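You operate a simulated robot arm through the tools that you are given. There is no shell and no other tool.

The job below is to be done with a simulated two-armed robot. You get a single attempt, and the scene is never put back.

JOB
Pick up the strainer with a white knob with one hand, pass it to the other hand and put it on the red mat. Set down upright: strainer with a white knob.

The check looks at the end state, three seconds after you hand in, the way a careful person would. Anything else that was tipped, shoved, dropped, spilled or broken makes it a failure.

ROBOT AND FRAMES
Two 7-joint arms with three-finger grippers on one trunk, on a base that moves. Base frame: it is fixed to the floor where the robot stands at the start and does not move with it; the origin is under the middle of the robot, x ahead of it, y to its left, z up. Readings come in m, degrees, newtons and seconds.
The left shoulder is at the start at [0.03, 0.124, 1.058], the right one opposite. With the tool pointing down near the work surface each hand reaches from about 0.1 to 0.78 m from the robot's upright axis, wherever it stands, measured 20 degrees to its own side. Places, roughly: red mat [1.8, -0.6, 0.8]. Payload 2.2 kg a hand.
The TCP of each hand is the grasp point between the finger pads, 0.028 m short of the fingertips. In the tool frame z runs along the fingers and y along their closing line. The gripper opens to 0.102 m; its body begins 0.071 m behind the TCP.
Orientation is told as [roll, pitch, yaw] about the base's x, y, z axes, in that order, counted from this pose: with the fingers straight down and closing along the base's y, the tool's x points along the base's -x, its y along +y and its z along -z.

CONTROLS
- The arms move only by the tool drive_tool. It takes "left_deltas", "right_deltas" or both (then of equal length, played together; a hand with none holds still); each is a list of rows, each an object (a shift or turn left out is 0, a gripper value left out holds the last) with "jaw": the gripper command, from -1 (shut) to 1 (fully open), values between in proportion; "travel": the shift along the tool's x, y, z in units of 25 mm (1.0 is 25 mm), a list of three; "delta_rot": the turn, a rotation vector about the tool's x, y, z in units of 4 degrees (1.0 is 4 degrees), a list of three. In form: [{"jaw": jaw, "travel": [tx, ty, tz], "delta_rot": [rx, ry, rz]}, ...]. A call has 1 to 20 rows; each row shifts and turns the commanded pose from where the row before left it, along the tool's axes as they then stand. A call with a number of a shift or a turn outside -1 to 1 is refused whole. Rows are played at 5 a second. More than 0.05 m and 8.6 degrees between two rows, or a gripper value outside its range, and nothing of the call is played. A pose out of reach is approached as far as the arm can. The call stops where the force on the tool passes 40 N (or 10 N more than at its start, if that is more) or the arm is blocked; 0.2 s more then pass. The fingers move at their own pace (about 0.1436 m/s each) and stop on an object; they squeeze with about 25 N. The grip force told is the motor's: it shows also when the fingers shut on nothing. Time passes only in rows, and 0.2 s behind the last, so rows that do not move let the fingers close. It gives the time, the measured TCP pose, the force on the tool (base axes), the opening and the grip force at its end, in the units of the frame above (readings bear some noise), with the torque about the TCP (base axes, N m) and any sound that the robot's microphone picked up.
- Cameras (640 x 400 px; columns grow to the right, rows downward): "scene" is now at [0.0454, 0.0147, 1.7757]; the picture's right is [0.19, -0.98, 0.00], its down [-0.75, -0.15, -0.64] and it looks along [0.63, 0.12, -0.77] (base axes); focal length 276 px, centre (320, 200). "left" rides on the left gripper at [0.072, 0.038, -0.086] in its tool frame; the picture's right is [-0.46, 0.89, 0.00], its down [-0.60, -0.32, -0.73] and it looks along [-0.65, -0.34, 0.68] (tool axes); focal length 256 px, centre (320, 200). "right" rides on the right gripper at [0.069, 0.044, -0.086] in its tool frame; the picture's right is [-0.53, 0.85, 0.00], its down [-0.58, -0.36, -0.73] and it looks along [-0.62, -0.39, 0.68] (tool axes); focal length 256 px, centre (320, 200). There is no depth. A picture from a camera that has moved, and an enlarged one, comes with that camera's place and axes in the base frame and with its lens.
- grab_frame(camera): a new picture of that camera. It takes no simulated time.
- raise_lower(by): moves the trunk up (or, below 0, down) by that many m; the arms and the scene camera ride with it, the base frame stays. It gives what a move gives, with no picture.
- base_move(legs): drives the robot by 1 to 6 legs, each [ahead, left, turn to the left] in m, m and degrees, along the robot's own axes; the way and the turn of a leg run together, so that a leg with both is an arc; at most 1.5 m and 180 degrees a leg. The arms and the cameras ride along, it lands a little off, and it stops where it bumps. It gives what a move gives.
- turn_head(pan, tilt): turns the head with the scene camera to pan (to the left, within 143 degrees either way) and tilt (down, from -29 to 69), counted from straight ahead of the robot. It gives what a move gives.
- zoom(camera, box): a new picture of the part [left, top, right, bottom] of that camera's present view, enlarged. It takes no simulated time.
- job_done(): hands the job in; it is judged then, once.

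Places have to be worked out from the pictures, the camera data and where the tool is seen. Open the grippers and draw the arms clear of the work before you hand the job in, unless the task says otherwise.

The tools are called after "Request:" by a JSON object that holds its "method" and its "body". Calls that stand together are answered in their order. drive_tool: Moves the arms, as the interface text tells. Its arguments: {"type":"object","properties":{"left_deltas":{"type":"array","items":{"type":"object","properties":{"jaw":{"type":"number"},"travel":{"type":"array","items":{"type":"number"}},"delta_rot":{"type":"array","items":{"type":"number"}}}}},"right_deltas":{"type":"array","items":{"type":"object","properties":{"jaw":{"type":"number"},"travel":{"type":"array","items":{"type":"number"}},"delta_rot":{"type":"array","items":{"type":"number"}}}}}},"required":[]} The other tools are called the same way: raise_lower (by) moves the trunk up or down; base_move (legs) drives the base; turn_head (pan, tilt) turns the head that bears the scene camera; grab_frame (camera) takes a picture; zoom (camera, box) takes an enlarged picture of a part of a camera's view; job_done () hands the job in.

At the start:

```text
time: 0.0
left_tcp_pos: [0.4751, 0.3898, 1.1562]
left_tool_rot: [0.0, 0.1, 0.0]
left_ft_force: [0.6, 0.2, -0.1]
left_wrist_torque: [-0.02, 0.01, 0.02]
left_gripper_width: 0.1018
left_grip_force: 0.0
right_tcp_pos: [0.4153, -0.0424, 1.1493]
right_tool_rot: [0.0, -0.1, -0.1]
right_ft_force: [0.6, -1.0, -0.6]
right_wrist_torque: [0.0, -0.03, 0.0]
right_gripper_width: 0.102
right_grip_force: 0.0
trunk travel left (down, up): [-0.3, 0.24]
robot x, y, heading: [0.0032, -0.0006, 0.1]
head pan, tilt (commanded): [11.2, 50.2]
```

scene: 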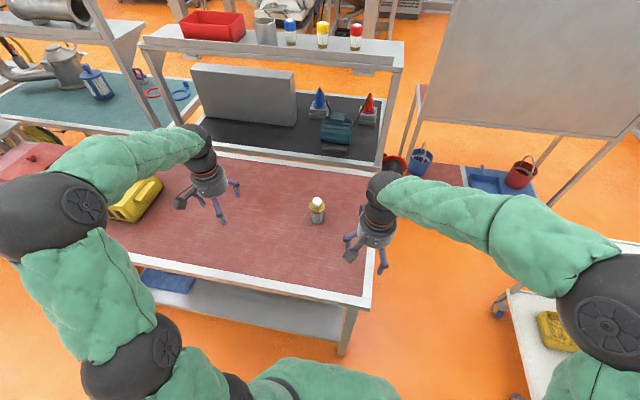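
right: 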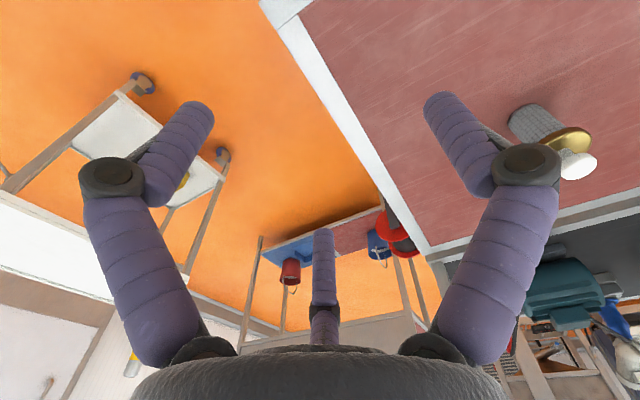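
left: 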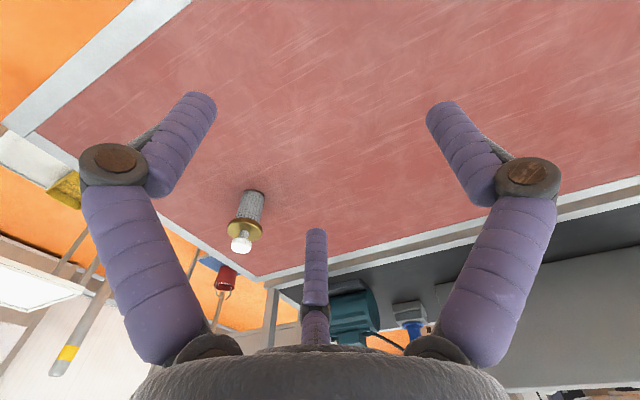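

I'll take a close look at the strainer and at the area where the red mat should be before I move anything.

Request:
{"method": "zoom", "body": {"camera": "scene", "box": [270, 170, 370, 240]}}

Request:
{"method": "zoom", "body": {"camera": "scene", "box": [370, 80, 570, 220]}}

Request:
{"method": "zoom", "body": {"camera": "left", "box": [200, 170, 300, 270]}}

Request:
{"method": "zoom", "body": {"camera": "right", "box": [220, 180, 420, 300]}}

```text
5.71 times, centred on (320, 205) of scene
camera zoom: at [0.0454, 0.0147, 1.7757], right [0.19, -0.98, 0.0], down [-0.75, -0.15, -0.64], along [0.63, 0.12, -0.77], focal length 1574 px, centre (320, 171)
```

zoom: 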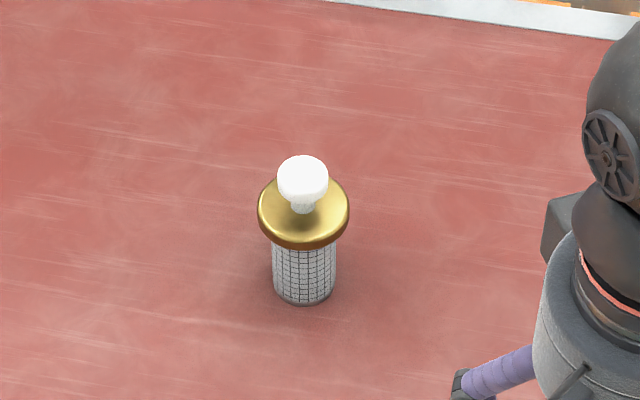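

```text
2.86 times, centred on (470, 150) of scene
camera zoom: at [0.0454, 0.0147, 1.7757], right [0.19, -0.98, 0.0], down [-0.75, -0.15, -0.64], along [0.63, 0.12, -0.77], focal length 787 px, centre (-109, 343)
```

zoom: 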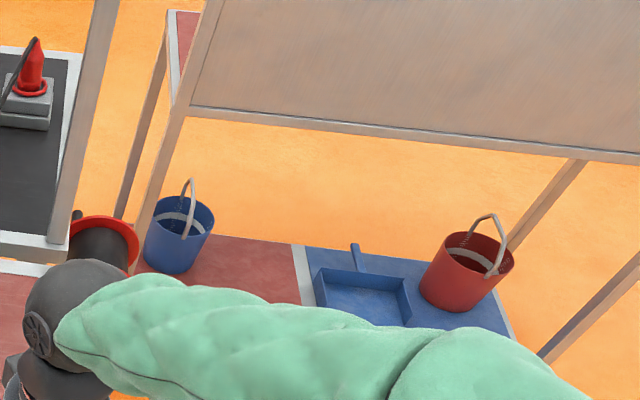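

```text
4.00 times, centred on (250, 220) of left
camera zoom: at [0.4031, 0.4276, 1.2419], right [0.46, 0.89, 0.0], down [0.6, -0.32, 0.73], along [0.65, -0.34, -0.68], focal length 1024 px, centre (600, 120)
```

zoom: 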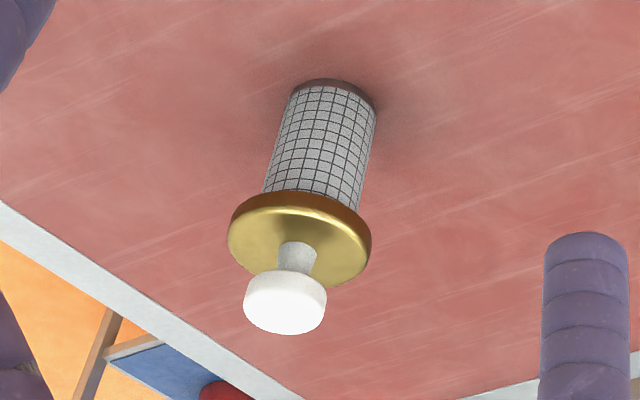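

```text
3.20 times, centred on (320, 240) of right
camera zoom: at [0.347, 0.0008, 1.2346], right [0.53, 0.85, 0.0], down [0.58, -0.36, 0.73], along [0.62, -0.39, -0.68], focal length 819 px, centre (320, 72)
```

zoom: 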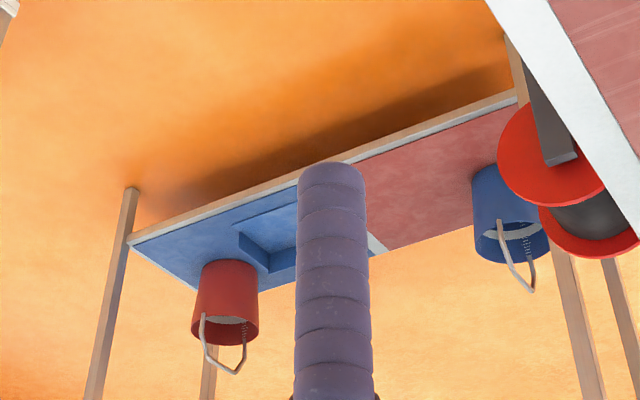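

The two views put the strainer's base at about [0.663, 0.143, 0.89], with the knob centre near z = 1.01. Next I turn the head towards the red mat to see where it is and what stands around it.

Request:
{"method": "turn_head", "body": {"pan": -18, "tilt": 25}}

Request:
{"method": "grab_frame", "body": {"camera": "scene"}}

```text
time: 0.9
left_tcp_pos: [0.4753, 0.3907, 1.1555]
left_tool_rot: [-0.1, 0.0, -0.1]
left_ft_force: [-0.4, 0.1, -0.3]
left_wrist_torque: [-0.01, 0.01, 0.0]
left_gripper_width: 0.1019
left_grip_force: 0.2
right_tcp_pos: [0.4153, -0.0422, 1.1499]
right_tool_rot: [0.0, 0.0, 0.0]
right_ft_force: [0.7, 1.2, 0.9]
right_wrist_torque: [0.02, 0.02, 0.02]
right_gripper_width: 0.102
right_grip_force: 0.0
trunk travel left (down, up): [-0.3, 0.24]
robot x, y, heading: [0.0037, 0.0003, -0.1]
head pan, tilt (commanded): [-18.0, 25.0]
```

```text
taken
camera scene: at [0.0578, -0.0286, 1.8134], right [-0.31, -0.95, 0.0], down [-0.4, 0.13, -0.91], along [0.86, -0.28, -0.42], focal length 276 px, centre (320, 200)
```

scene: 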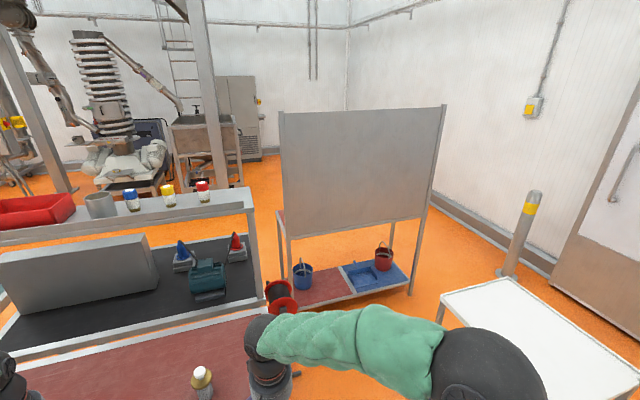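

The red strip at the left edge of the grey panel fits a tabletop at z = 0.8, hidden behind the panel. I zoom in to check.

Request:
{"method": "zoom", "body": {"camera": "scene", "box": [240, 180, 460, 320]}}

Request:
{"method": "zoom", "body": {"camera": "scene", "box": [260, 190, 320, 240]}}

```text
2.86 times, centred on (350, 250) of scene
camera zoom: at [0.0578, -0.0286, 1.8134], right [-0.31, -0.95, 0.0], down [-0.4, 0.13, -0.91], along [0.86, -0.28, -0.42], focal length 787 px, centre (234, 57)
```

zoom: 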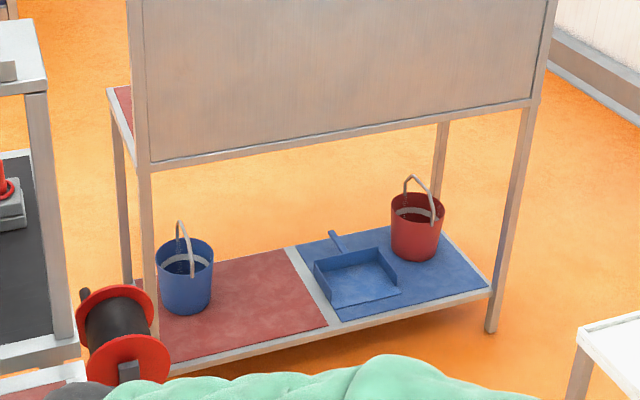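

```text
8.00 times, centred on (290, 215) of scene
camera zoom: at [0.0578, -0.0286, 1.8134], right [-0.31, -0.95, 0.0], down [-0.4, 0.13, -0.91], along [0.86, -0.28, -0.42], focal length 2204 px, centre (560, 80)
```

zoom: 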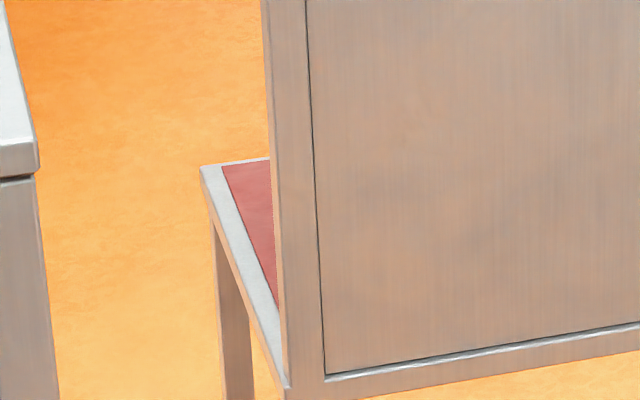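

The red mat is on the upper tabletop behind a backboard, so I'll have to reach it from the far side or an end. I look around to plan a route for the base.

Request:
{"method": "turn_head", "body": {"pan": -65, "tilt": 30}}

Request:
{"method": "grab_frame", "body": {"camera": "scene"}}

Request:
{"method": "turn_head", "body": {"pan": -125, "tilt": 35}}

Request:
{"method": "grab_frame", "body": {"camera": "scene"}}

Request:
{"method": "turn_head", "body": {"pan": 60, "tilt": 35}}

Request:
{"method": "grab_frame", "body": {"camera": "scene"}}

Request:
{"method": "turn_head", "body": {"pan": 0, "tilt": 25}}

Request:
{"method": "grab_frame", "body": {"camera": "scene"}}

```text
time: 2.1
left_tcp_pos: [0.4755, 0.3906, 1.1552]
left_tool_rot: [0.0, 0.0, 0.0]
left_ft_force: [0.1, 0.0, -1.0]
left_wrist_torque: [0.0, 0.02, 0.0]
left_gripper_width: 0.1021
left_grip_force: 0.1
right_tcp_pos: [0.4161, -0.0419, 1.1494]
right_tool_rot: [-0.1, 0.0, 0.0]
right_ft_force: [0.4, -0.6, 0.2]
right_wrist_torque: [0.0, -0.03, 0.01]
right_gripper_width: 0.102
right_grip_force: 0.1
trunk travel left (down, up): [-0.3, 0.24]
robot x, y, heading: [-0.0005, -0.0003, 0.2]
head pan, tilt (commanded): [-65.0, 30.0]
```

```text
taken
camera scene: at [0.0084, -0.0821, 1.8056], right [-0.91, -0.42, 0.0], down [-0.21, 0.45, -0.87], along [0.37, -0.78, -0.5], focal length 276 px, centre (320, 200)
```

scene: 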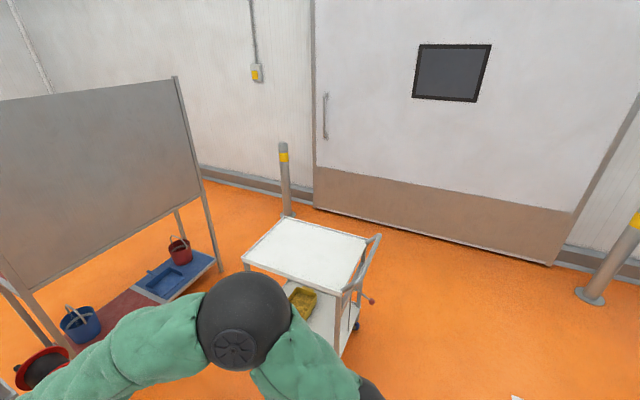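

```text
time: 3.4
left_tcp_pos: [0.4756, 0.3903, 1.1556]
left_tool_rot: [0.1, 0.0, 0.1]
left_ft_force: [1.4, 0.8, 0.2]
left_wrist_torque: [0.01, 0.01, -0.01]
left_gripper_width: 0.102
left_grip_force: 0.2
right_tcp_pos: [0.416, -0.0424, 1.1485]
right_tool_rot: [-0.1, 0.0, 0.1]
right_ft_force: [-1.0, 0.3, 0.0]
right_wrist_torque: [0.02, 0.0, 0.0]
right_gripper_width: 0.1021
right_grip_force: 0.0
trunk travel left (down, up): [-0.3, 0.24]
robot x, y, heading: [0.0001, 0.0011, -0.0]
head pan, tilt (commanded): [-125.0, 35.0]
```

```text
taken
camera scene: at [-0.0804, -0.0724, 1.7978], right [-0.82, 0.57, 0.0], down [0.33, 0.47, -0.82], along [-0.47, -0.67, -0.57], focal length 276 px, centre (320, 200)
```

scene: 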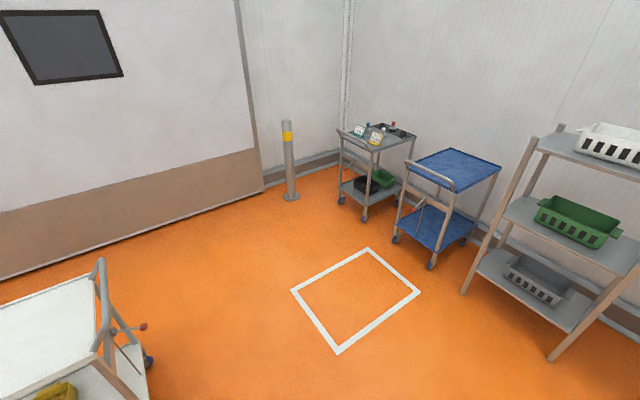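

```text
time: 6.1
left_tcp_pos: [0.4756, 0.3901, 1.1557]
left_tool_rot: [0.1, 0.1, 0.1]
left_ft_force: [-0.6, 0.3, 0.6]
left_wrist_torque: [-0.01, -0.04, -0.04]
left_gripper_width: 0.102
left_grip_force: 0.0
right_tcp_pos: [0.4154, -0.0425, 1.1494]
right_tool_rot: [-0.1, 0.0, 0.0]
right_ft_force: [-0.4, -0.1, 0.4]
right_wrist_torque: [0.01, -0.03, -0.01]
right_gripper_width: 0.1017
right_grip_force: 0.1
trunk travel left (down, up): [-0.3, 0.24]
robot x, y, heading: [-0.0002, 0.002, 0.0]
head pan, tilt (commanded): [60.0, 35.0]
```

```text
taken
camera scene: at [0.0142, 0.0761, 1.7977], right [0.87, -0.5, 0.0], down [-0.29, -0.5, -0.82], along [0.41, 0.71, -0.57], focal length 276 px, centre (320, 200)
```

scene: 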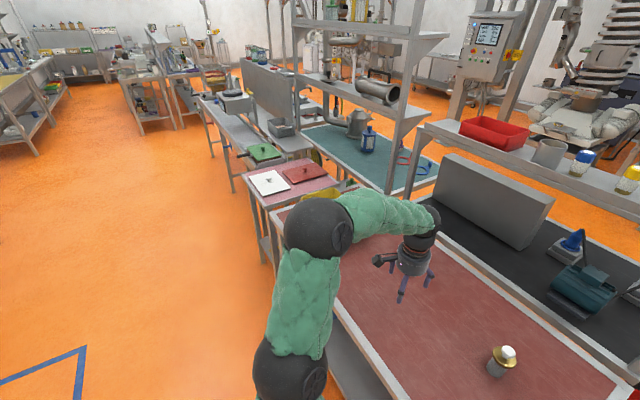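

```text
time: 7.4
left_tcp_pos: [0.4758, 0.3915, 1.1545]
left_tool_rot: [0.0, 0.0, -0.1]
left_ft_force: [0.5, -0.2, -0.9]
left_wrist_torque: [0.0, 0.05, -0.03]
left_gripper_width: 0.1019
left_grip_force: 0.1
right_tcp_pos: [0.4151, -0.0422, 1.1499]
right_tool_rot: [0.1, 0.1, 0.0]
right_ft_force: [-0.6, 0.3, -0.8]
right_wrist_torque: [-0.03, 0.03, 0.0]
right_gripper_width: 0.1019
right_grip_force: 0.2
trunk travel left (down, up): [-0.3, 0.24]
robot x, y, heading: [-0.0025, -0.0024, 0.1]
head pan, tilt (commanded): [0.0, 25.0]
```

```text
taken
camera scene: at [0.0622, -0.0001, 1.8135], right [0.0, -1.0, 0.0], down [-0.42, 0.0, -0.91], along [0.91, 0.0, -0.42], focal length 276 px, centre (320, 200)
```

scene: 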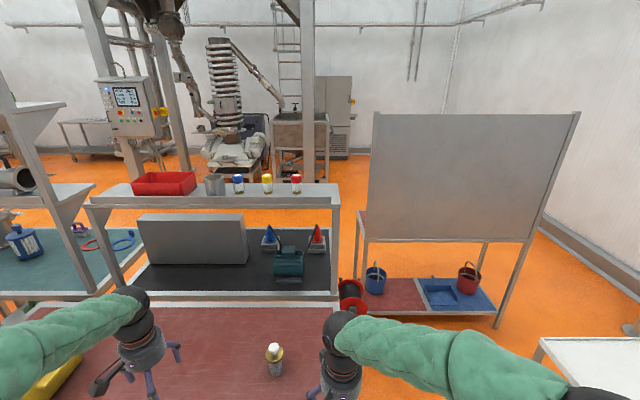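

The mat sits on a table spanning roughly x 1.6–2.05, y −1.4 to −0.3, with its backboard facing me. I'll have to drive around the right end of it. First I close the right gripper in free air to learn how the three fingers move, and look down for the base footprint.

Request:
{"method": "drive_tool", "body": {"right_deltas": [{"jaw": -0.3}, {"jaw": -0.3}, {"jaw": -0.3}]}}

Request:
{"method": "grab_frame", "body": {"camera": "right"}}

Request:
{"method": "turn_head", "body": {"pan": 0, "tilt": 69}}

Request:
{"method": "grab_frame", "body": {"camera": "scene"}}

```text
time: 8.2
left_tcp_pos: [0.4743, 0.3901, 1.1549]
left_tool_rot: [0.0, 0.0, 0.0]
left_ft_force: [-0.4, -0.3, -0.8]
left_wrist_torque: [-0.03, -0.03, 0.04]
left_gripper_width: 0.1023
left_grip_force: 0.1
right_tcp_pos: [0.4161, -0.042, 1.15]
right_tool_rot: [0.0, 0.0, 0.1]
right_ft_force: [0.6, 0.3, 0.0]
right_wrist_torque: [0.0, 0.0, -0.02]
right_gripper_width: 0.0355
right_grip_force: 0.1
trunk travel left (down, up): [-0.3, 0.24]
robot x, y, heading: [0.0024, -0.0007, -0.1]
head pan, tilt (commanded): [0.0, 25.0]
```

```text
taken
camera right: at [0.347, 0.0008, 1.2346], right [0.53, 0.85, 0.0], down [0.58, -0.36, 0.73], along [0.62, -0.39, -0.68], focal length 256 px, centre (320, 200)
```

right: 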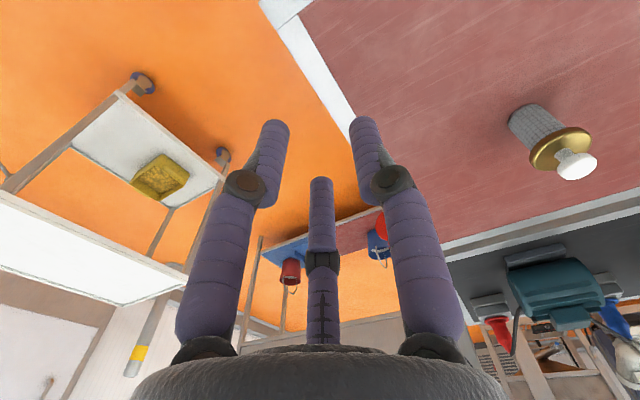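

```text
time: 9.3
left_tcp_pos: [0.4755, 0.3904, 1.1542]
left_tool_rot: [0.0, 0.0, 0.0]
left_ft_force: [-0.4, 0.4, 0.2]
left_wrist_torque: [0.02, 0.02, -0.02]
left_gripper_width: 0.1021
left_grip_force: 0.0
right_tcp_pos: [0.4166, -0.0425, 1.1499]
right_tool_rot: [0.1, 0.0, 0.0]
right_ft_force: [0.3, -0.7, 0.4]
right_wrist_torque: [-0.02, 0.01, -0.03]
right_gripper_width: 0.0357
right_grip_force: 0.1
trunk travel left (down, up): [-0.3, 0.24]
robot x, y, heading: [-0.001, -0.0004, 0.1]
head pan, tilt (commanded): [0.0, 68.8]
```

```text
taken
camera scene: at [0.0261, -0.0002, 1.7541], right [0.0, -1.0, 0.0], down [-0.93, 0.0, -0.36], along [0.36, 0.0, -0.93], focal length 276 px, centre (320, 200)
```

scene: 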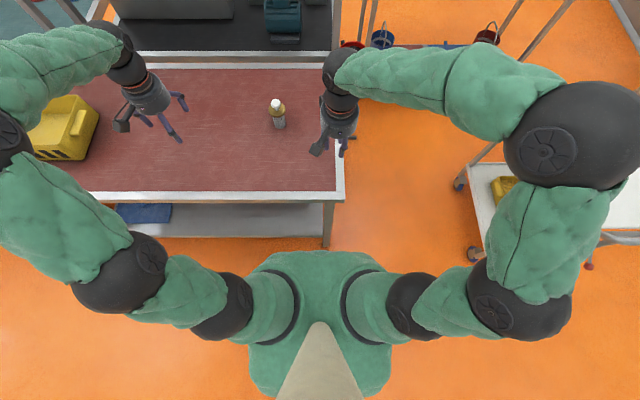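

All three fingers close radially, 120° apart, with one on tool +y. Next I measure the strainer's profile with tight zooms from both wrist cameras, which I need for planning a mid-air handover.

Request:
{"method": "zoom", "body": {"camera": "left", "box": [224, 184, 272, 260]}}

Request:
{"method": "zoom", "body": {"camera": "right", "box": [500, 95, 605, 190]}}

Request:
{"method": "zoom", "body": {"camera": "scene", "box": [258, 90, 298, 135]}}

Request:
{"method": "zoom", "body": {"camera": "scene", "box": [300, 60, 370, 165]}}

```text
5.26 times, centred on (248, 222) of left
camera zoom: at [0.4031, 0.4276, 1.2419], right [0.46, 0.89, 0.0], down [0.6, -0.32, 0.73], along [0.65, -0.34, -0.68], focal length 1347 px, centre (699, 84)
```

zoom: 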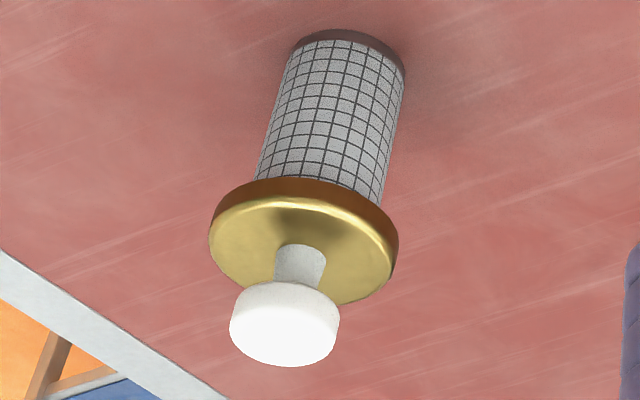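

```text
4.21 times, centred on (552, 142) of right
camera zoom: at [0.347, 0.0008, 1.2346], right [0.53, 0.85, 0.0], down [0.58, -0.36, 0.73], along [0.62, -0.39, -0.68], focal length 1078 px, centre (-659, 442)
```

zoom: 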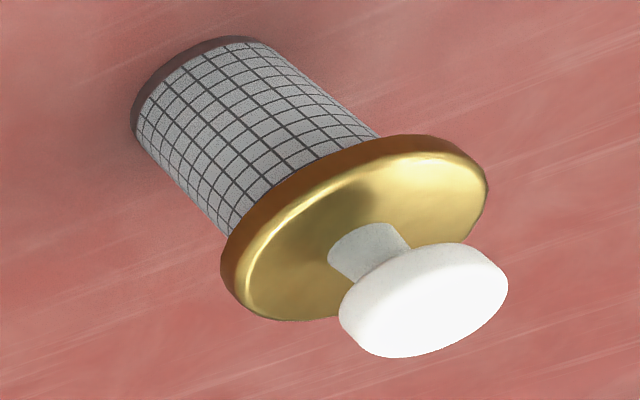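

```text
8.89 times, centred on (278, 112) of scene
camera zoom: at [0.0261, -0.0002, 1.7541], right [0.0, -1.0, 0.0], down [-0.93, 0.0, -0.36], along [0.36, 0.0, -0.93], focal length 2449 px, centre (693, 978)
```

zoom: 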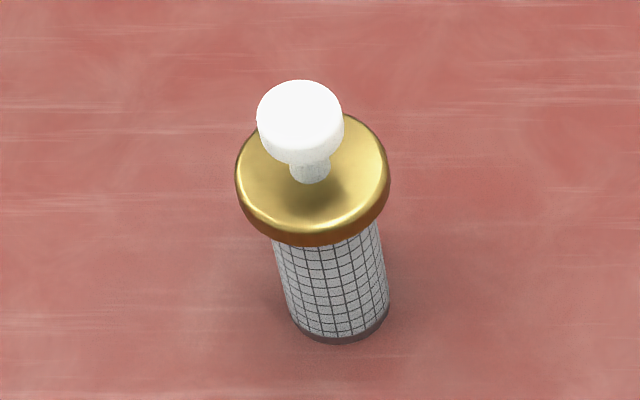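

```text
3.81 times, centred on (335, 112) of scene
camera zoom: at [0.0261, -0.0002, 1.7541], right [0.0, -1.0, 0.0], down [-0.93, 0.0, -0.36], along [0.36, 0.0, -0.93], focal length 1050 px, centre (263, 533)
```

zoom: 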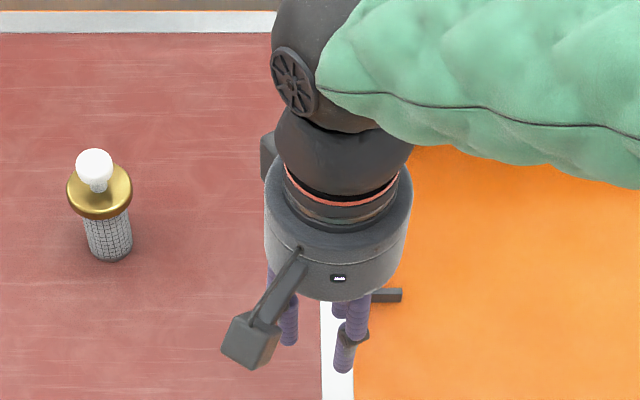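

Fitting the views gives these heights above the bench:
- Flange top about 0.084 m, radius 0.031.
- Knob from about 0.103 to 0.117 m, radius 0.017.
- Body radius about 0.021.

For the handover I want the right hand to take the body from the side (fingers horizontal, camera side up) and leave the knob free for the left hand from above. I test that right-hand orientation high up and in place.

Request:
{"method": "drive_tool", "body": {"right_deltas": [{"jaw": 1, "delta_rot": [-0.9623, 0.9623, 0.9623]}, {"delta_rot": [-0.9623, 0.9623, 0.9623]}, {"delta_rot": [-0.9623, 0.9623, 0.9623]}, {"delta_rot": [-0.9623, 0.9623, 0.9623]}, {"delta_rot": [-0.9623, 0.9623, 0.9623]}, {"delta_rot": [-0.9623, 0.9623, 0.9623]}, {"delta_rot": [-0.9623, 0.9623, 0.9623]}, {"delta_rot": [-0.9623, 0.9623, 0.9623]}, {"delta_rot": [-0.9623, 0.9623, 0.9623]}]}}

Request:
{"method": "grab_frame", "body": {"camera": "scene"}}

```text
time: 11.3
left_tcp_pos: [0.4754, 0.3903, 1.1555]
left_tool_rot: [-0.1, 0.0, 0.1]
left_ft_force: [-0.2, -1.0, 0.6]
left_wrist_torque: [0.01, 0.02, 0.0]
left_gripper_width: 0.102
left_grip_force: 0.1
right_tcp_pos: [0.4155, -0.0433, 1.1497]
right_tool_rot: [26.7, 41.9, -26.6]
right_ft_force: [-0.1, -0.1, 0.2]
right_wrist_torque: [-0.02, -0.01, -0.02]
right_gripper_width: 0.102
right_grip_force: 0.2
trunk travel left (down, up): [-0.3, 0.24]
robot x, y, heading: [0.0012, 0.0013, 0.0]
head pan, tilt (commanded): [0.0, 68.8]
```

```text
taken
camera scene: at [0.0262, -0.0007, 1.7541], right [0.0, -1.0, 0.0], down [-0.93, 0.0, -0.36], along [0.36, 0.0, -0.93], focal length 276 px, centre (320, 200)
```

scene: 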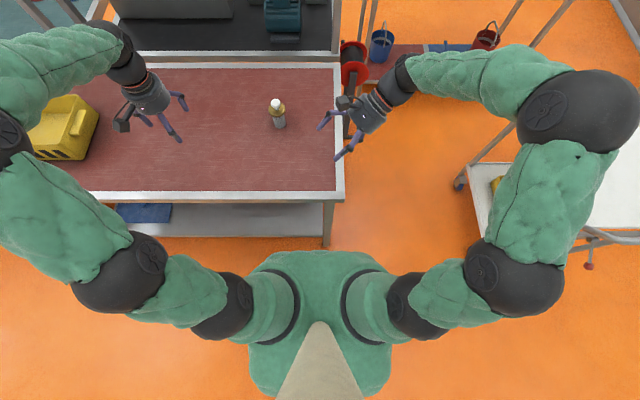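

The arm follows smoothly, so I complete the other half of the reorientation.

Request:
{"method": "drive_tool", "body": {"right_deltas": [{"delta_rot": [-0.9623, 0.9623, 0.9623]}, {"delta_rot": [-0.9623, 0.9623, 0.9623]}, {"delta_rot": [-0.9623, 0.9623, 0.9623]}, {"delta_rot": [-0.9623, 0.9623, 0.9623]}, {"delta_rot": [-0.9623, 0.9623, 0.9623]}, {"delta_rot": [-0.9623, 0.9623, 0.9623]}, {"delta_rot": [-0.9623, 0.9623, 0.9623]}, {"delta_rot": [-0.9623, 0.9623, 0.9623]}, {"delta_rot": [-0.9623, 0.9623, 0.9623]}]}}

Request:
{"method": "grab_frame", "body": {"camera": "scene"}}

Request:
{"method": "grab_frame", "body": {"camera": "right"}}

```text
time: 13.3
left_tcp_pos: [0.4754, 0.3906, 1.1556]
left_tool_rot: [0.0, 0.0, 0.0]
left_ft_force: [0.1, 0.5, -0.5]
left_wrist_torque: [0.03, 0.01, 0.04]
left_gripper_width: 0.1019
left_grip_force: 0.1
right_tcp_pos: [0.4153, -0.0422, 1.1501]
right_tool_rot: [-151.5, 89.9, 118.4]
right_ft_force: [0.7, 0.5, 0.6]
right_wrist_torque: [0.02, 0.0, 0.04]
right_gripper_width: 0.102
right_grip_force: 0.0
trunk travel left (down, up): [-0.3, 0.24]
robot x, y, heading: [-0.0005, 0.0037, 0.1]
head pan, tilt (commanded): [0.0, 68.8]
```

```text
taken
camera scene: at [0.0259, -0.0004, 1.7541], right [0.0, -1.0, 0.0], down [-0.93, 0.0, -0.36], along [0.36, 0.0, -0.93], focal length 276 px, centre (320, 200)
```

scene: 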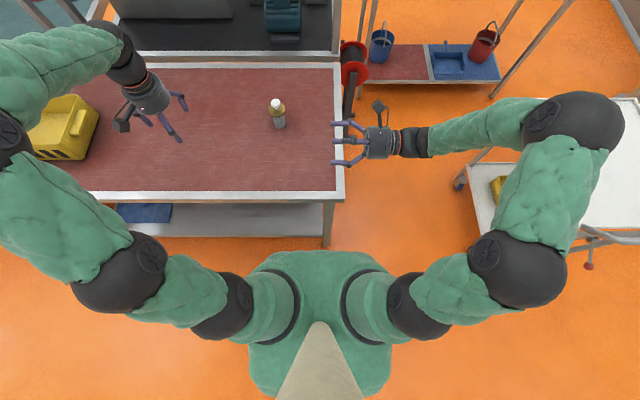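

```text
taken
camera right: at [0.4597, -0.1292, 1.2176], right [0.84, 0.0, -0.54], down [-0.37, -0.73, -0.58], along [-0.39, 0.68, -0.62], focal length 256 px, centre (320, 200)
```

right: 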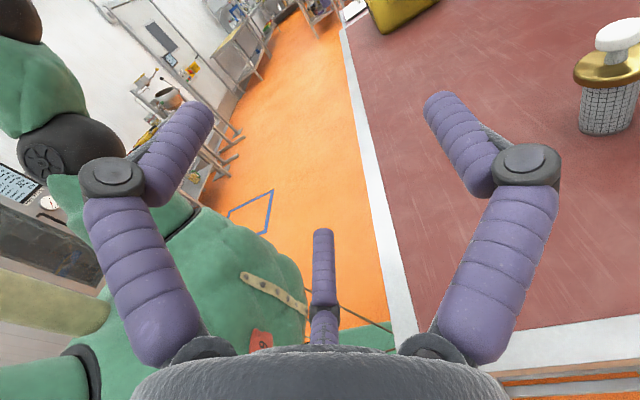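

The right hand is now horizontal, pointing left with its camera on top. I zoom on the strainer from this new viewpoint to refine its position.

Request:
{"method": "zoom", "body": {"camera": "right", "box": [560, 0, 640, 140]}}

Request:
{"method": "zoom", "body": {"camera": "scene", "box": [255, 85, 395, 175]}}

```text
2.86 times, centred on (600, 70) of right
camera zoom: at [0.4597, -0.1292, 1.2176], right [0.84, 0.0, -0.54], down [-0.37, -0.73, -0.58], along [-0.39, 0.68, -0.62], focal length 731 px, centre (-480, 571)
```

zoom: 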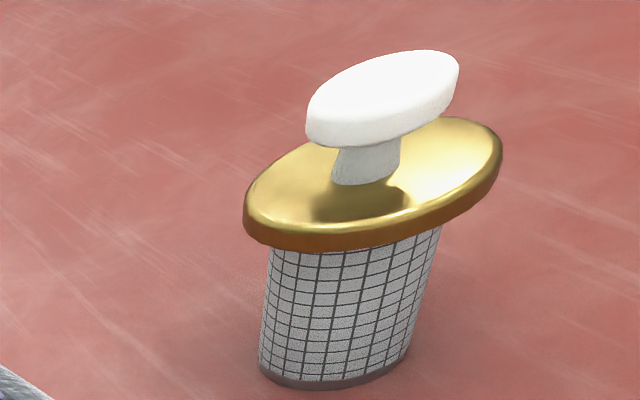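

```text
4.44 times, centred on (325, 130) of scene
camera zoom: at [0.0259, -0.0004, 1.7541], right [0.0, -1.0, 0.0], down [-0.93, 0.0, -0.36], along [0.36, 0.0, -0.93], focal length 1225 px, centre (298, 511)
```

zoom: 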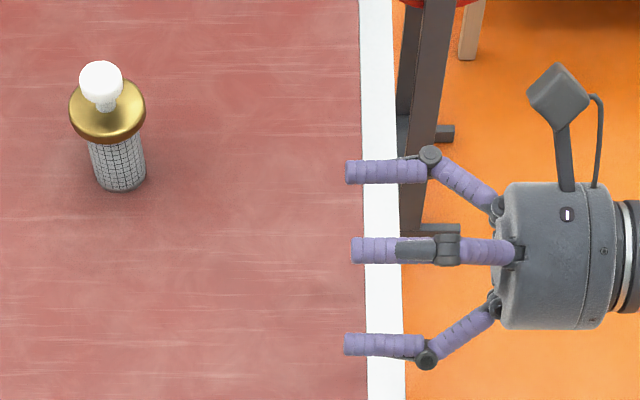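

The strainer axis comes out at about (0.664, 0.149) and the bench top at z ≈ 0.89. I move the right hand forward above the bench with the jaw partly closed, then lower it part of the way, still clear to the right of the strainer.

Request:
{"method": "drive_tool", "body": {"right_deltas": [{"jaw": 0.49, "travel": [0, 0.951, 0]}, {"travel": [0, 0.951, 0]}, {"travel": [0, 0.951, 0]}, {"travel": [0, 0.951, 0]}, {"travel": [0, 0.951, 0]}, {"travel": [0, 0.951, 0]}, {"travel": [0, 0.951, 0]}, {"travel": [0, 0.951, 0]}, {"travel": [0, 0.951, 0]}, {"travel": [0, 0.951, 0]}, {"travel": [-1, 0, 0]}, {"travel": [-1, 0, 0]}, {"travel": [-1, 0, 0]}, {"travel": [-1, 0, 0]}, {"travel": [-1, 0, 0]}]}}

Request:
{"method": "grab_frame", "body": {"camera": "scene"}}

Request:
{"method": "grab_frame", "body": {"camera": "right"}}

```text
time: 16.6
left_tcp_pos: [0.4759, 0.3893, 1.1559]
left_tool_rot: [0.1, 0.0, 0.0]
left_ft_force: [0.1, -0.1, -0.7]
left_wrist_torque: [0.03, 0.03, -0.02]
left_gripper_width: 0.1019
left_grip_force: 0.1
right_tcp_pos: [0.6533, -0.0412, 1.0238]
right_tool_rot: [-118.3, 90.0, 151.6]
right_ft_force: [1.0, -0.5, 0.6]
right_wrist_torque: [-0.04, 0.02, 0.03]
right_gripper_width: 0.0763
right_grip_force: 0.0
trunk travel left (down, up): [-0.3, 0.24]
robot x, y, heading: [-0.0039, -0.0006, -0.0]
head pan, tilt (commanded): [0.0, 68.8]
```

```text
taken
camera scene: at [0.0267, -0.0004, 1.754], right [0.0, -1.0, 0.0], down [-0.93, 0.0, -0.36], along [0.36, 0.0, -0.93], focal length 276 px, centre (320, 200)
```

scene: 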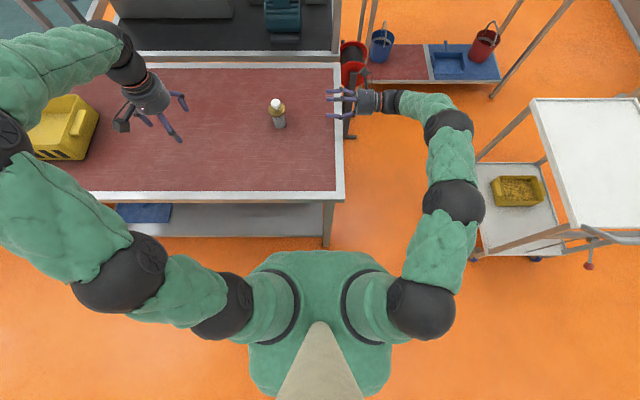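

```text
taken
camera right: at [0.6976, -0.1293, 1.0913], right [0.85, 0.0, -0.53], down [-0.36, -0.73, -0.58], along [-0.39, 0.68, -0.62], focal length 256 px, centre (320, 200)
```

right: 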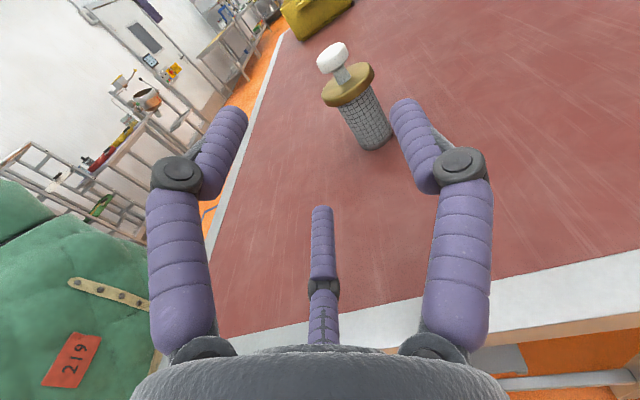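

I zoom from the right wrist to refine the strainer's position relative to this hand before going any lower.

Request:
{"method": "zoom", "body": {"camera": "right", "box": [300, 30, 410, 160]}}

Request:
{"method": "zoom", "body": {"camera": "scene", "box": [255, 75, 395, 155]}}

```text
3.08 times, centred on (355, 95) of right
camera zoom: at [0.6976, -0.1293, 1.0913], right [0.85, 0.0, -0.53], down [-0.36, -0.73, -0.58], along [-0.39, 0.68, -0.62], focal length 788 px, centre (212, 523)
```

zoom: 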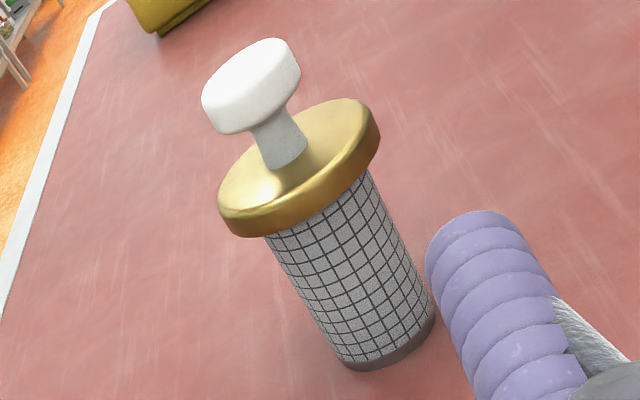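

```text
4.57 times, centred on (325, 115) of scene
camera zoom: at [0.0267, -0.0004, 1.754], right [0.0, -1.0, 0.0], down [-0.93, 0.0, -0.36], along [0.36, 0.0, -0.93], focal length 1260 px, centre (297, 589)
```

zoom: 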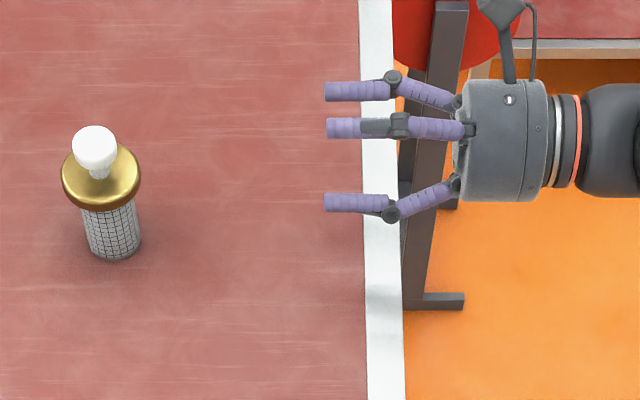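

The two right-wrist views triangulate the flange top to (0.663, 0.145, 0.980), relative to this hand. I move closer, still clear of the object, and measure again for the height accuracy I need.

Request:
{"method": "drive_tool", "body": {"right_deltas": [{"travel": [-0.588, 0, 0.762]}, {"travel": [-0.588, 0, 0.762]}, {"travel": [-0.588, 0, 0.762]}, {"travel": [-0.588, 0, 0.762]}, {}]}}

Request:
{"method": "grab_frame", "body": {"camera": "right"}}

Request:
{"method": "zoom", "body": {"camera": "scene", "box": [250, 70, 390, 150]}}

```text
time: 17.8
left_tcp_pos: [0.476, 0.3909, 1.1564]
left_tool_rot: [0.0, 0.0, 0.1]
left_ft_force: [-0.8, 0.0, -0.4]
left_wrist_torque: [0.02, 0.01, -0.02]
left_gripper_width: 0.102
left_grip_force: 0.1
right_tcp_pos: [0.6548, 0.0349, 0.9647]
right_tool_rot: [-166.2, 90.0, 103.8]
right_ft_force: [0.5, -0.2, -0.8]
right_wrist_torque: [-0.04, 0.02, 0.0]
right_gripper_width: 0.0759
right_grip_force: 0.0
trunk travel left (down, up): [-0.3, 0.24]
robot x, y, heading: [0.0012, -0.0012, 0.3]
head pan, tilt (commanded): [0.0, 68.8]
```

```text
taken
camera right: at [0.6976, -0.0527, 1.0333], right [0.85, 0.0, -0.53], down [-0.36, -0.73, -0.58], along [-0.39, 0.68, -0.62], focal length 256 px, centre (320, 200)
```

right: 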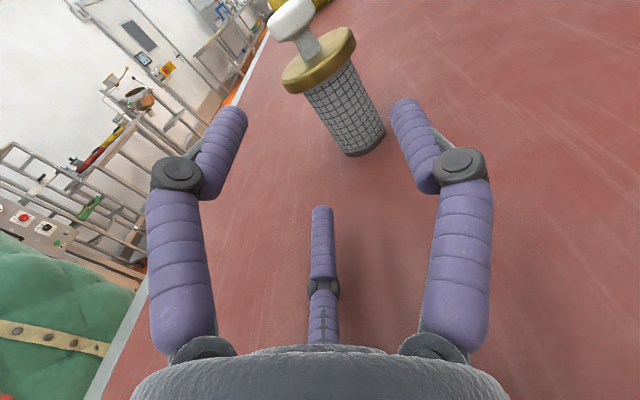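

```text
4.57 times, centred on (320, 110) of scene
camera zoom: at [0.0259, -0.0006, 1.7541], right [0.0, -1.0, 0.0], down [-0.93, 0.0, -0.36], along [0.36, 0.0, -0.93], focal length 1260 px, centre (320, 611)
```

zoom: 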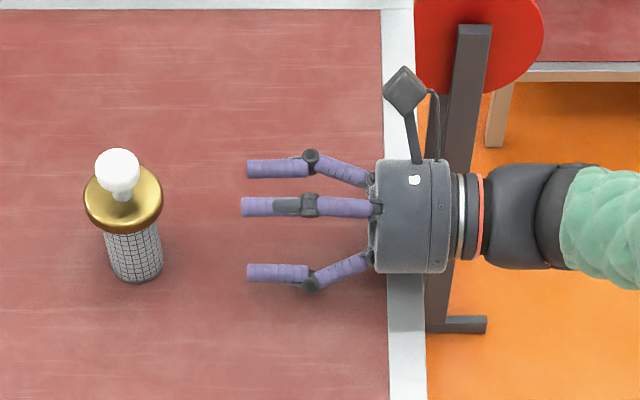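

Request:
{"method": "zoom", "body": {"camera": "right", "box": [255, 0, 400, 165]}}

Request:
{"method": "zoom", "body": {"camera": "left", "box": [150, 120, 350, 270]}}

```text
2.42 times, centred on (328, 82) of right
camera zoom: at [0.6976, -0.0527, 1.0333], right [0.85, 0.0, -0.53], down [-0.36, -0.73, -0.58], along [-0.39, 0.68, -0.62], focal length 621 px, centre (302, 485)
```

zoom: 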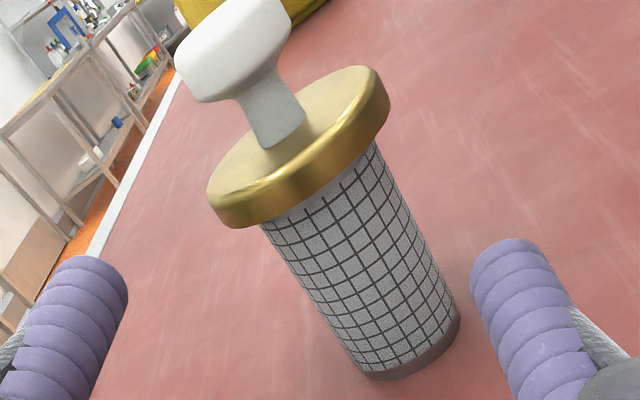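

```text
2.67 times, centred on (250, 195) of left
camera zoom: at [0.4031, 0.4273, 1.2421], right [0.46, 0.89, 0.0], down [0.6, -0.32, 0.73], along [0.65, -0.34, -0.68], focal length 683 px, centre (507, 213)
```

zoom: 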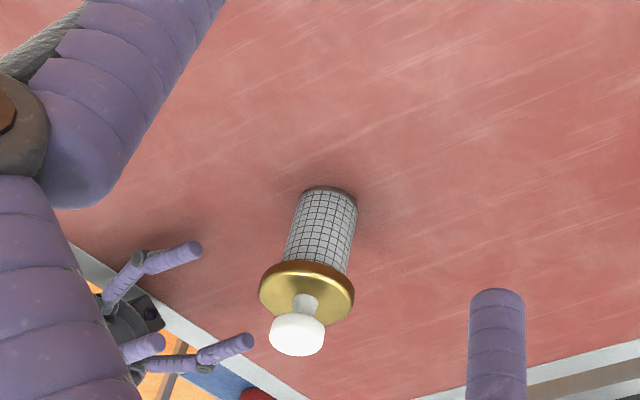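

Cross-checking all the wrist views gives an axis at about (0.663, 0.145), base z 0.896, flange top 0.980 and knob top 1.012. I set the right hand to z ≈ 0.9595 with the matching sideways offset. Then I move halfway in, so the fingers will straddle the body just under the flange.

Request:
{"method": "drive_tool", "body": {"right_deltas": [{"jaw": 0.49, "travel": [-0.19, -0.064, 0]}, {"travel": [0, 0, 0.8]}, {"travel": [0, 0, 0.8]}, {}]}}

Request:
{"method": "zoom", "body": {"camera": "scene", "box": [250, 80, 350, 145]}}

Request:
{"method": "grab_frame", "body": {"camera": "right"}}

Request:
{"method": "zoom", "body": {"camera": "left", "box": [190, 150, 310, 270]}}

```text
time: 18.8
left_tcp_pos: [0.4738, 0.3902, 1.1556]
left_tool_rot: [0.1, -0.1, 0.0]
left_ft_force: [-0.6, -0.1, 1.1]
left_wrist_torque: [0.03, -0.01, 0.01]
left_gripper_width: 0.102
left_grip_force: 0.1
right_tcp_pos: [0.6518, 0.0737, 0.9627]
right_tool_rot: [118.9, 89.9, 28.9]
right_ft_force: [-0.8, -4.6, 10.1]
right_wrist_torque: [-1.49, -0.12, -0.13]
right_gripper_width: 0.0759
right_grip_force: 0.0
trunk travel left (down, up): [-0.3, 0.24]
robot x, y, heading: [0.004, 0.0023, 0.4]
head pan, tilt (commanded): [0.0, 68.8]
```

```text
6.15 times, centred on (300, 112) of scene
camera zoom: at [0.0249, -0.0009, 1.7541], right [0.0, -1.0, 0.0], down [-0.93, 0.0, -0.36], along [0.36, 0.0, -0.93], focal length 1696 px, centre (443, 738)
```

zoom: 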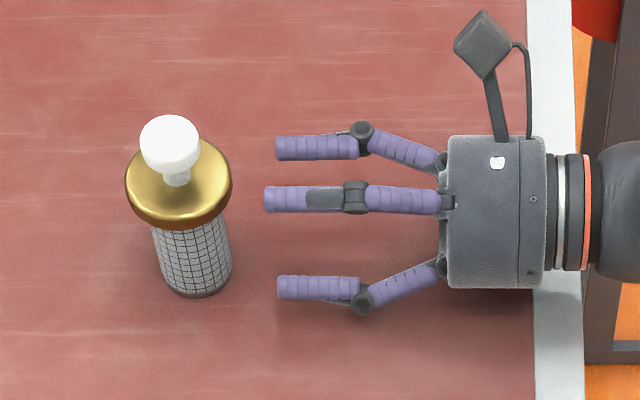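

```text
taken
camera right: at [0.6961, -0.0134, 1.0302], right [0.85, 0.0, -0.53], down [-0.36, -0.73, -0.58], along [-0.39, 0.68, -0.62], focal length 256 px, centre (320, 200)
```

right: 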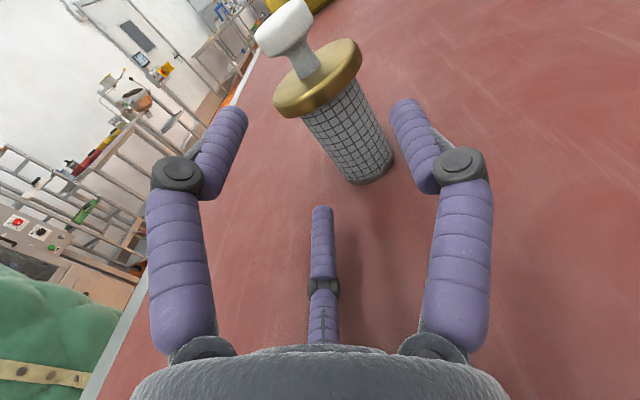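

```text
3.33 times, centred on (250, 210) of left
camera zoom: at [0.4024, 0.4271, 1.2424], right [0.47, 0.89, 0.0], down [0.6, -0.32, 0.73], along [0.65, -0.34, -0.68], focal length 853 px, centre (553, 167)
```

zoom: 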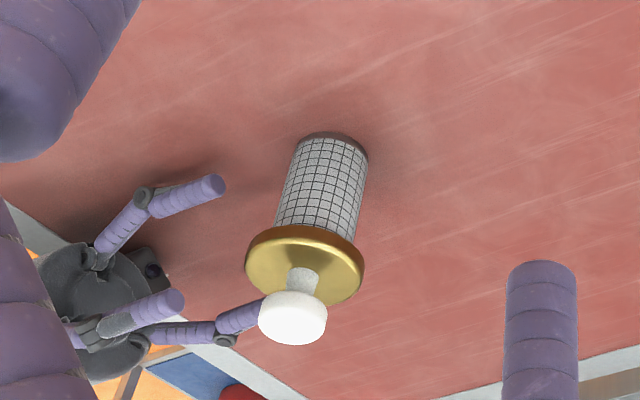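

The readings show a light push of about 10 N upward on the right hand, roughly 0.12 m behind its TCP, and it settled at z = 0.963. Something under the gripper or wrist is touching the bench. I look at that region before going on.

Request:
{"method": "zoom", "body": {"camera": "left", "box": [170, 190, 270, 290]}}

Request:
{"method": "grab_frame", "body": {"camera": "left"}}

Request:
{"method": "zoom", "body": {"camera": "scene", "box": [300, 70, 440, 170]}}

```text
4.00 times, centred on (220, 240) of left
camera zoom: at [0.4024, 0.4271, 1.2424], right [0.47, 0.89, 0.0], down [0.6, -0.32, 0.73], along [0.65, -0.34, -0.68], focal length 1024 px, centre (720, 40)
```

zoom: 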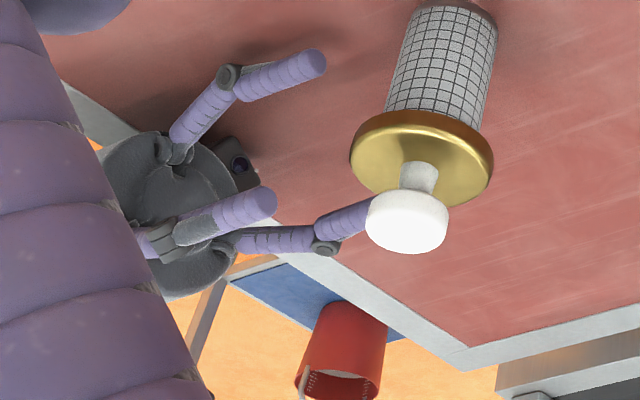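

```text
taken
camera left: at [0.4024, 0.4271, 1.2424], right [0.47, 0.89, 0.0], down [0.6, -0.32, 0.73], along [0.65, -0.34, -0.68], focal length 256 px, centre (320, 200)
```

left: 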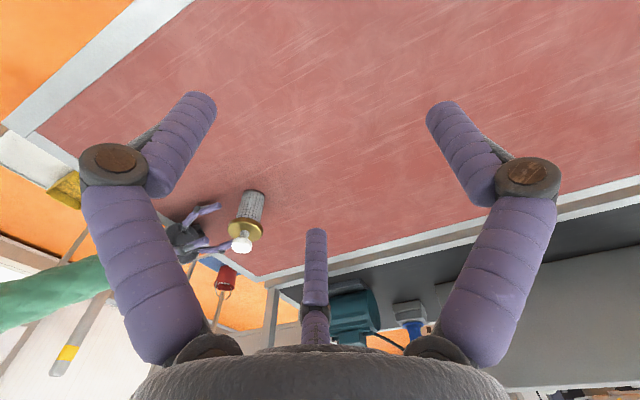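

```text
4.00 times, centred on (370, 120) of scene
camera zoom: at [0.0249, -0.0009, 1.7541], right [0.0, -1.0, 0.0], down [-0.93, 0.0, -0.36], along [0.36, 0.0, -0.93], focal length 1102 px, centre (120, 520)
```

zoom: 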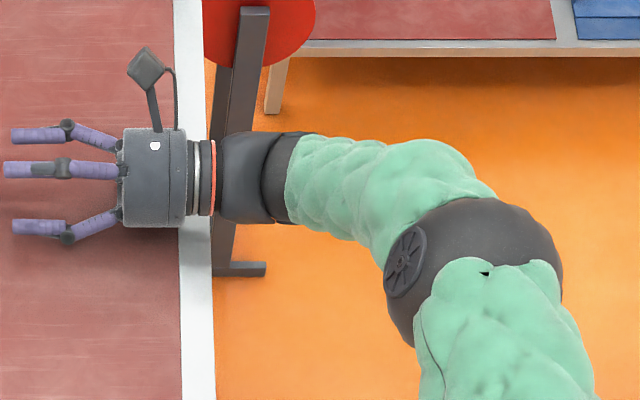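

Under the wrist there's a small dark box with a lens, and that is what touched the bench. The fingers are 3-fold symmetric, so rolling the hand −60° about its axis keeps a valid grip and swings the box out to the side. I back off, lift and do that roll.

Request:
{"method": "drive_tool", "body": {"right_deltas": [{"travel": [0.9, 0, 0]}, {"travel": [0, 0, -0.9]}, {"travel": [0, 0, -0.9]}, {"delta_rot": [0, 0, -1]}, {"delta_rot": [0, 0, -1]}, {"delta_rot": [0, 0, -1]}, {"delta_rot": [0, 0, -1]}, {"delta_rot": [0, 0, -1]}, {"delta_rot": [0, 0, -1]}, {"delta_rot": [0, 0, -1]}, {"delta_rot": [0, 0, -1]}, {"delta_rot": [0, 0, -1]}, {"delta_rot": [0, 0, -1]}, {"delta_rot": [0, 0, -1]}, {"delta_rot": [0, 0, -1]}, {"delta_rot": [0, 0, -1]}, {"delta_rot": [0, 0, -1]}, {"delta_rot": [0, 0, -1]}]}}

Request:
{"method": "grab_frame", "body": {"camera": "right"}}

Request:
{"method": "zoom", "body": {"camera": "left", "box": [150, 180, 270, 300]}}

Request:
{"method": "zoom", "body": {"camera": "scene", "box": [250, 70, 390, 150]}}

```text
time: 22.6
left_tcp_pos: [0.474, 0.39, 1.1549]
left_tool_rot: [0.0, 0.0, -0.1]
left_ft_force: [0.3, -0.8, -0.3]
left_wrist_torque: [0.01, -0.01, -0.02]
left_gripper_width: 0.1022
left_grip_force: 0.0
right_tcp_pos: [0.6525, 0.0297, 0.9826]
right_tool_rot: [90.0, 30.0, 0.0]
right_ft_force: [-0.8, -1.1, -0.3]
right_wrist_torque: [-0.03, 0.0, -0.02]
right_gripper_width: 0.0757
right_grip_force: 0.1
trunk travel left (down, up): [-0.3, 0.24]
robot x, y, heading: [0.0043, 0.0011, 0.0]
head pan, tilt (commanded): [0.0, 68.8]
```

```text
taken
camera right: at [0.6145, -0.0577, 1.0542], right [0.89, 0.0, 0.47], down [0.32, -0.73, -0.6], along [0.34, 0.68, -0.65], focal length 256 px, centre (320, 200)
```

right: 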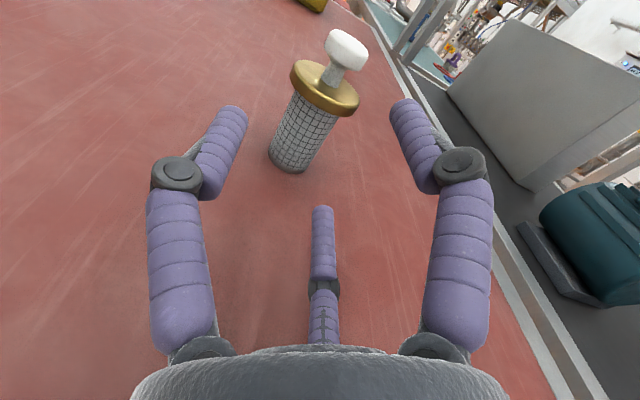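

```text
3.33 times, centred on (210, 240) of left
camera zoom: at [0.4032, 0.4276, 1.2419], right [0.46, 0.89, 0.0], down [0.6, -0.32, 0.73], along [0.65, -0.34, -0.68], focal length 853 px, centre (687, 67)
```

zoom: 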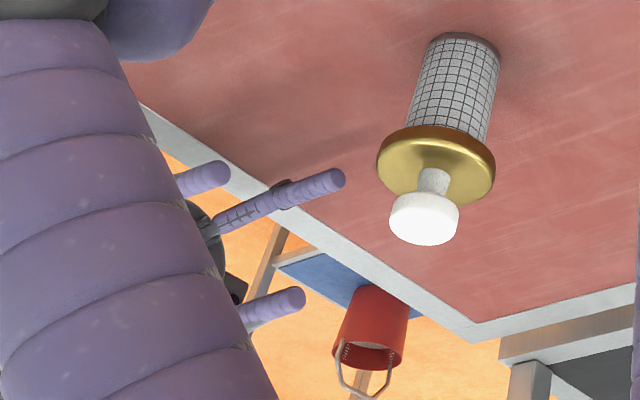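

```text
4.57 times, centred on (320, 110) of scene
camera zoom: at [0.0261, -0.0002, 1.7541], right [0.0, -1.0, 0.0], down [-0.93, 0.0, -0.36], along [0.36, 0.0, -0.93], focal length 1260 px, centre (320, 611)
```

zoom: 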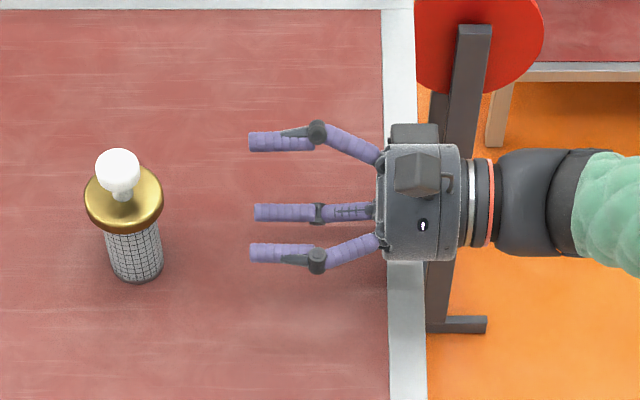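

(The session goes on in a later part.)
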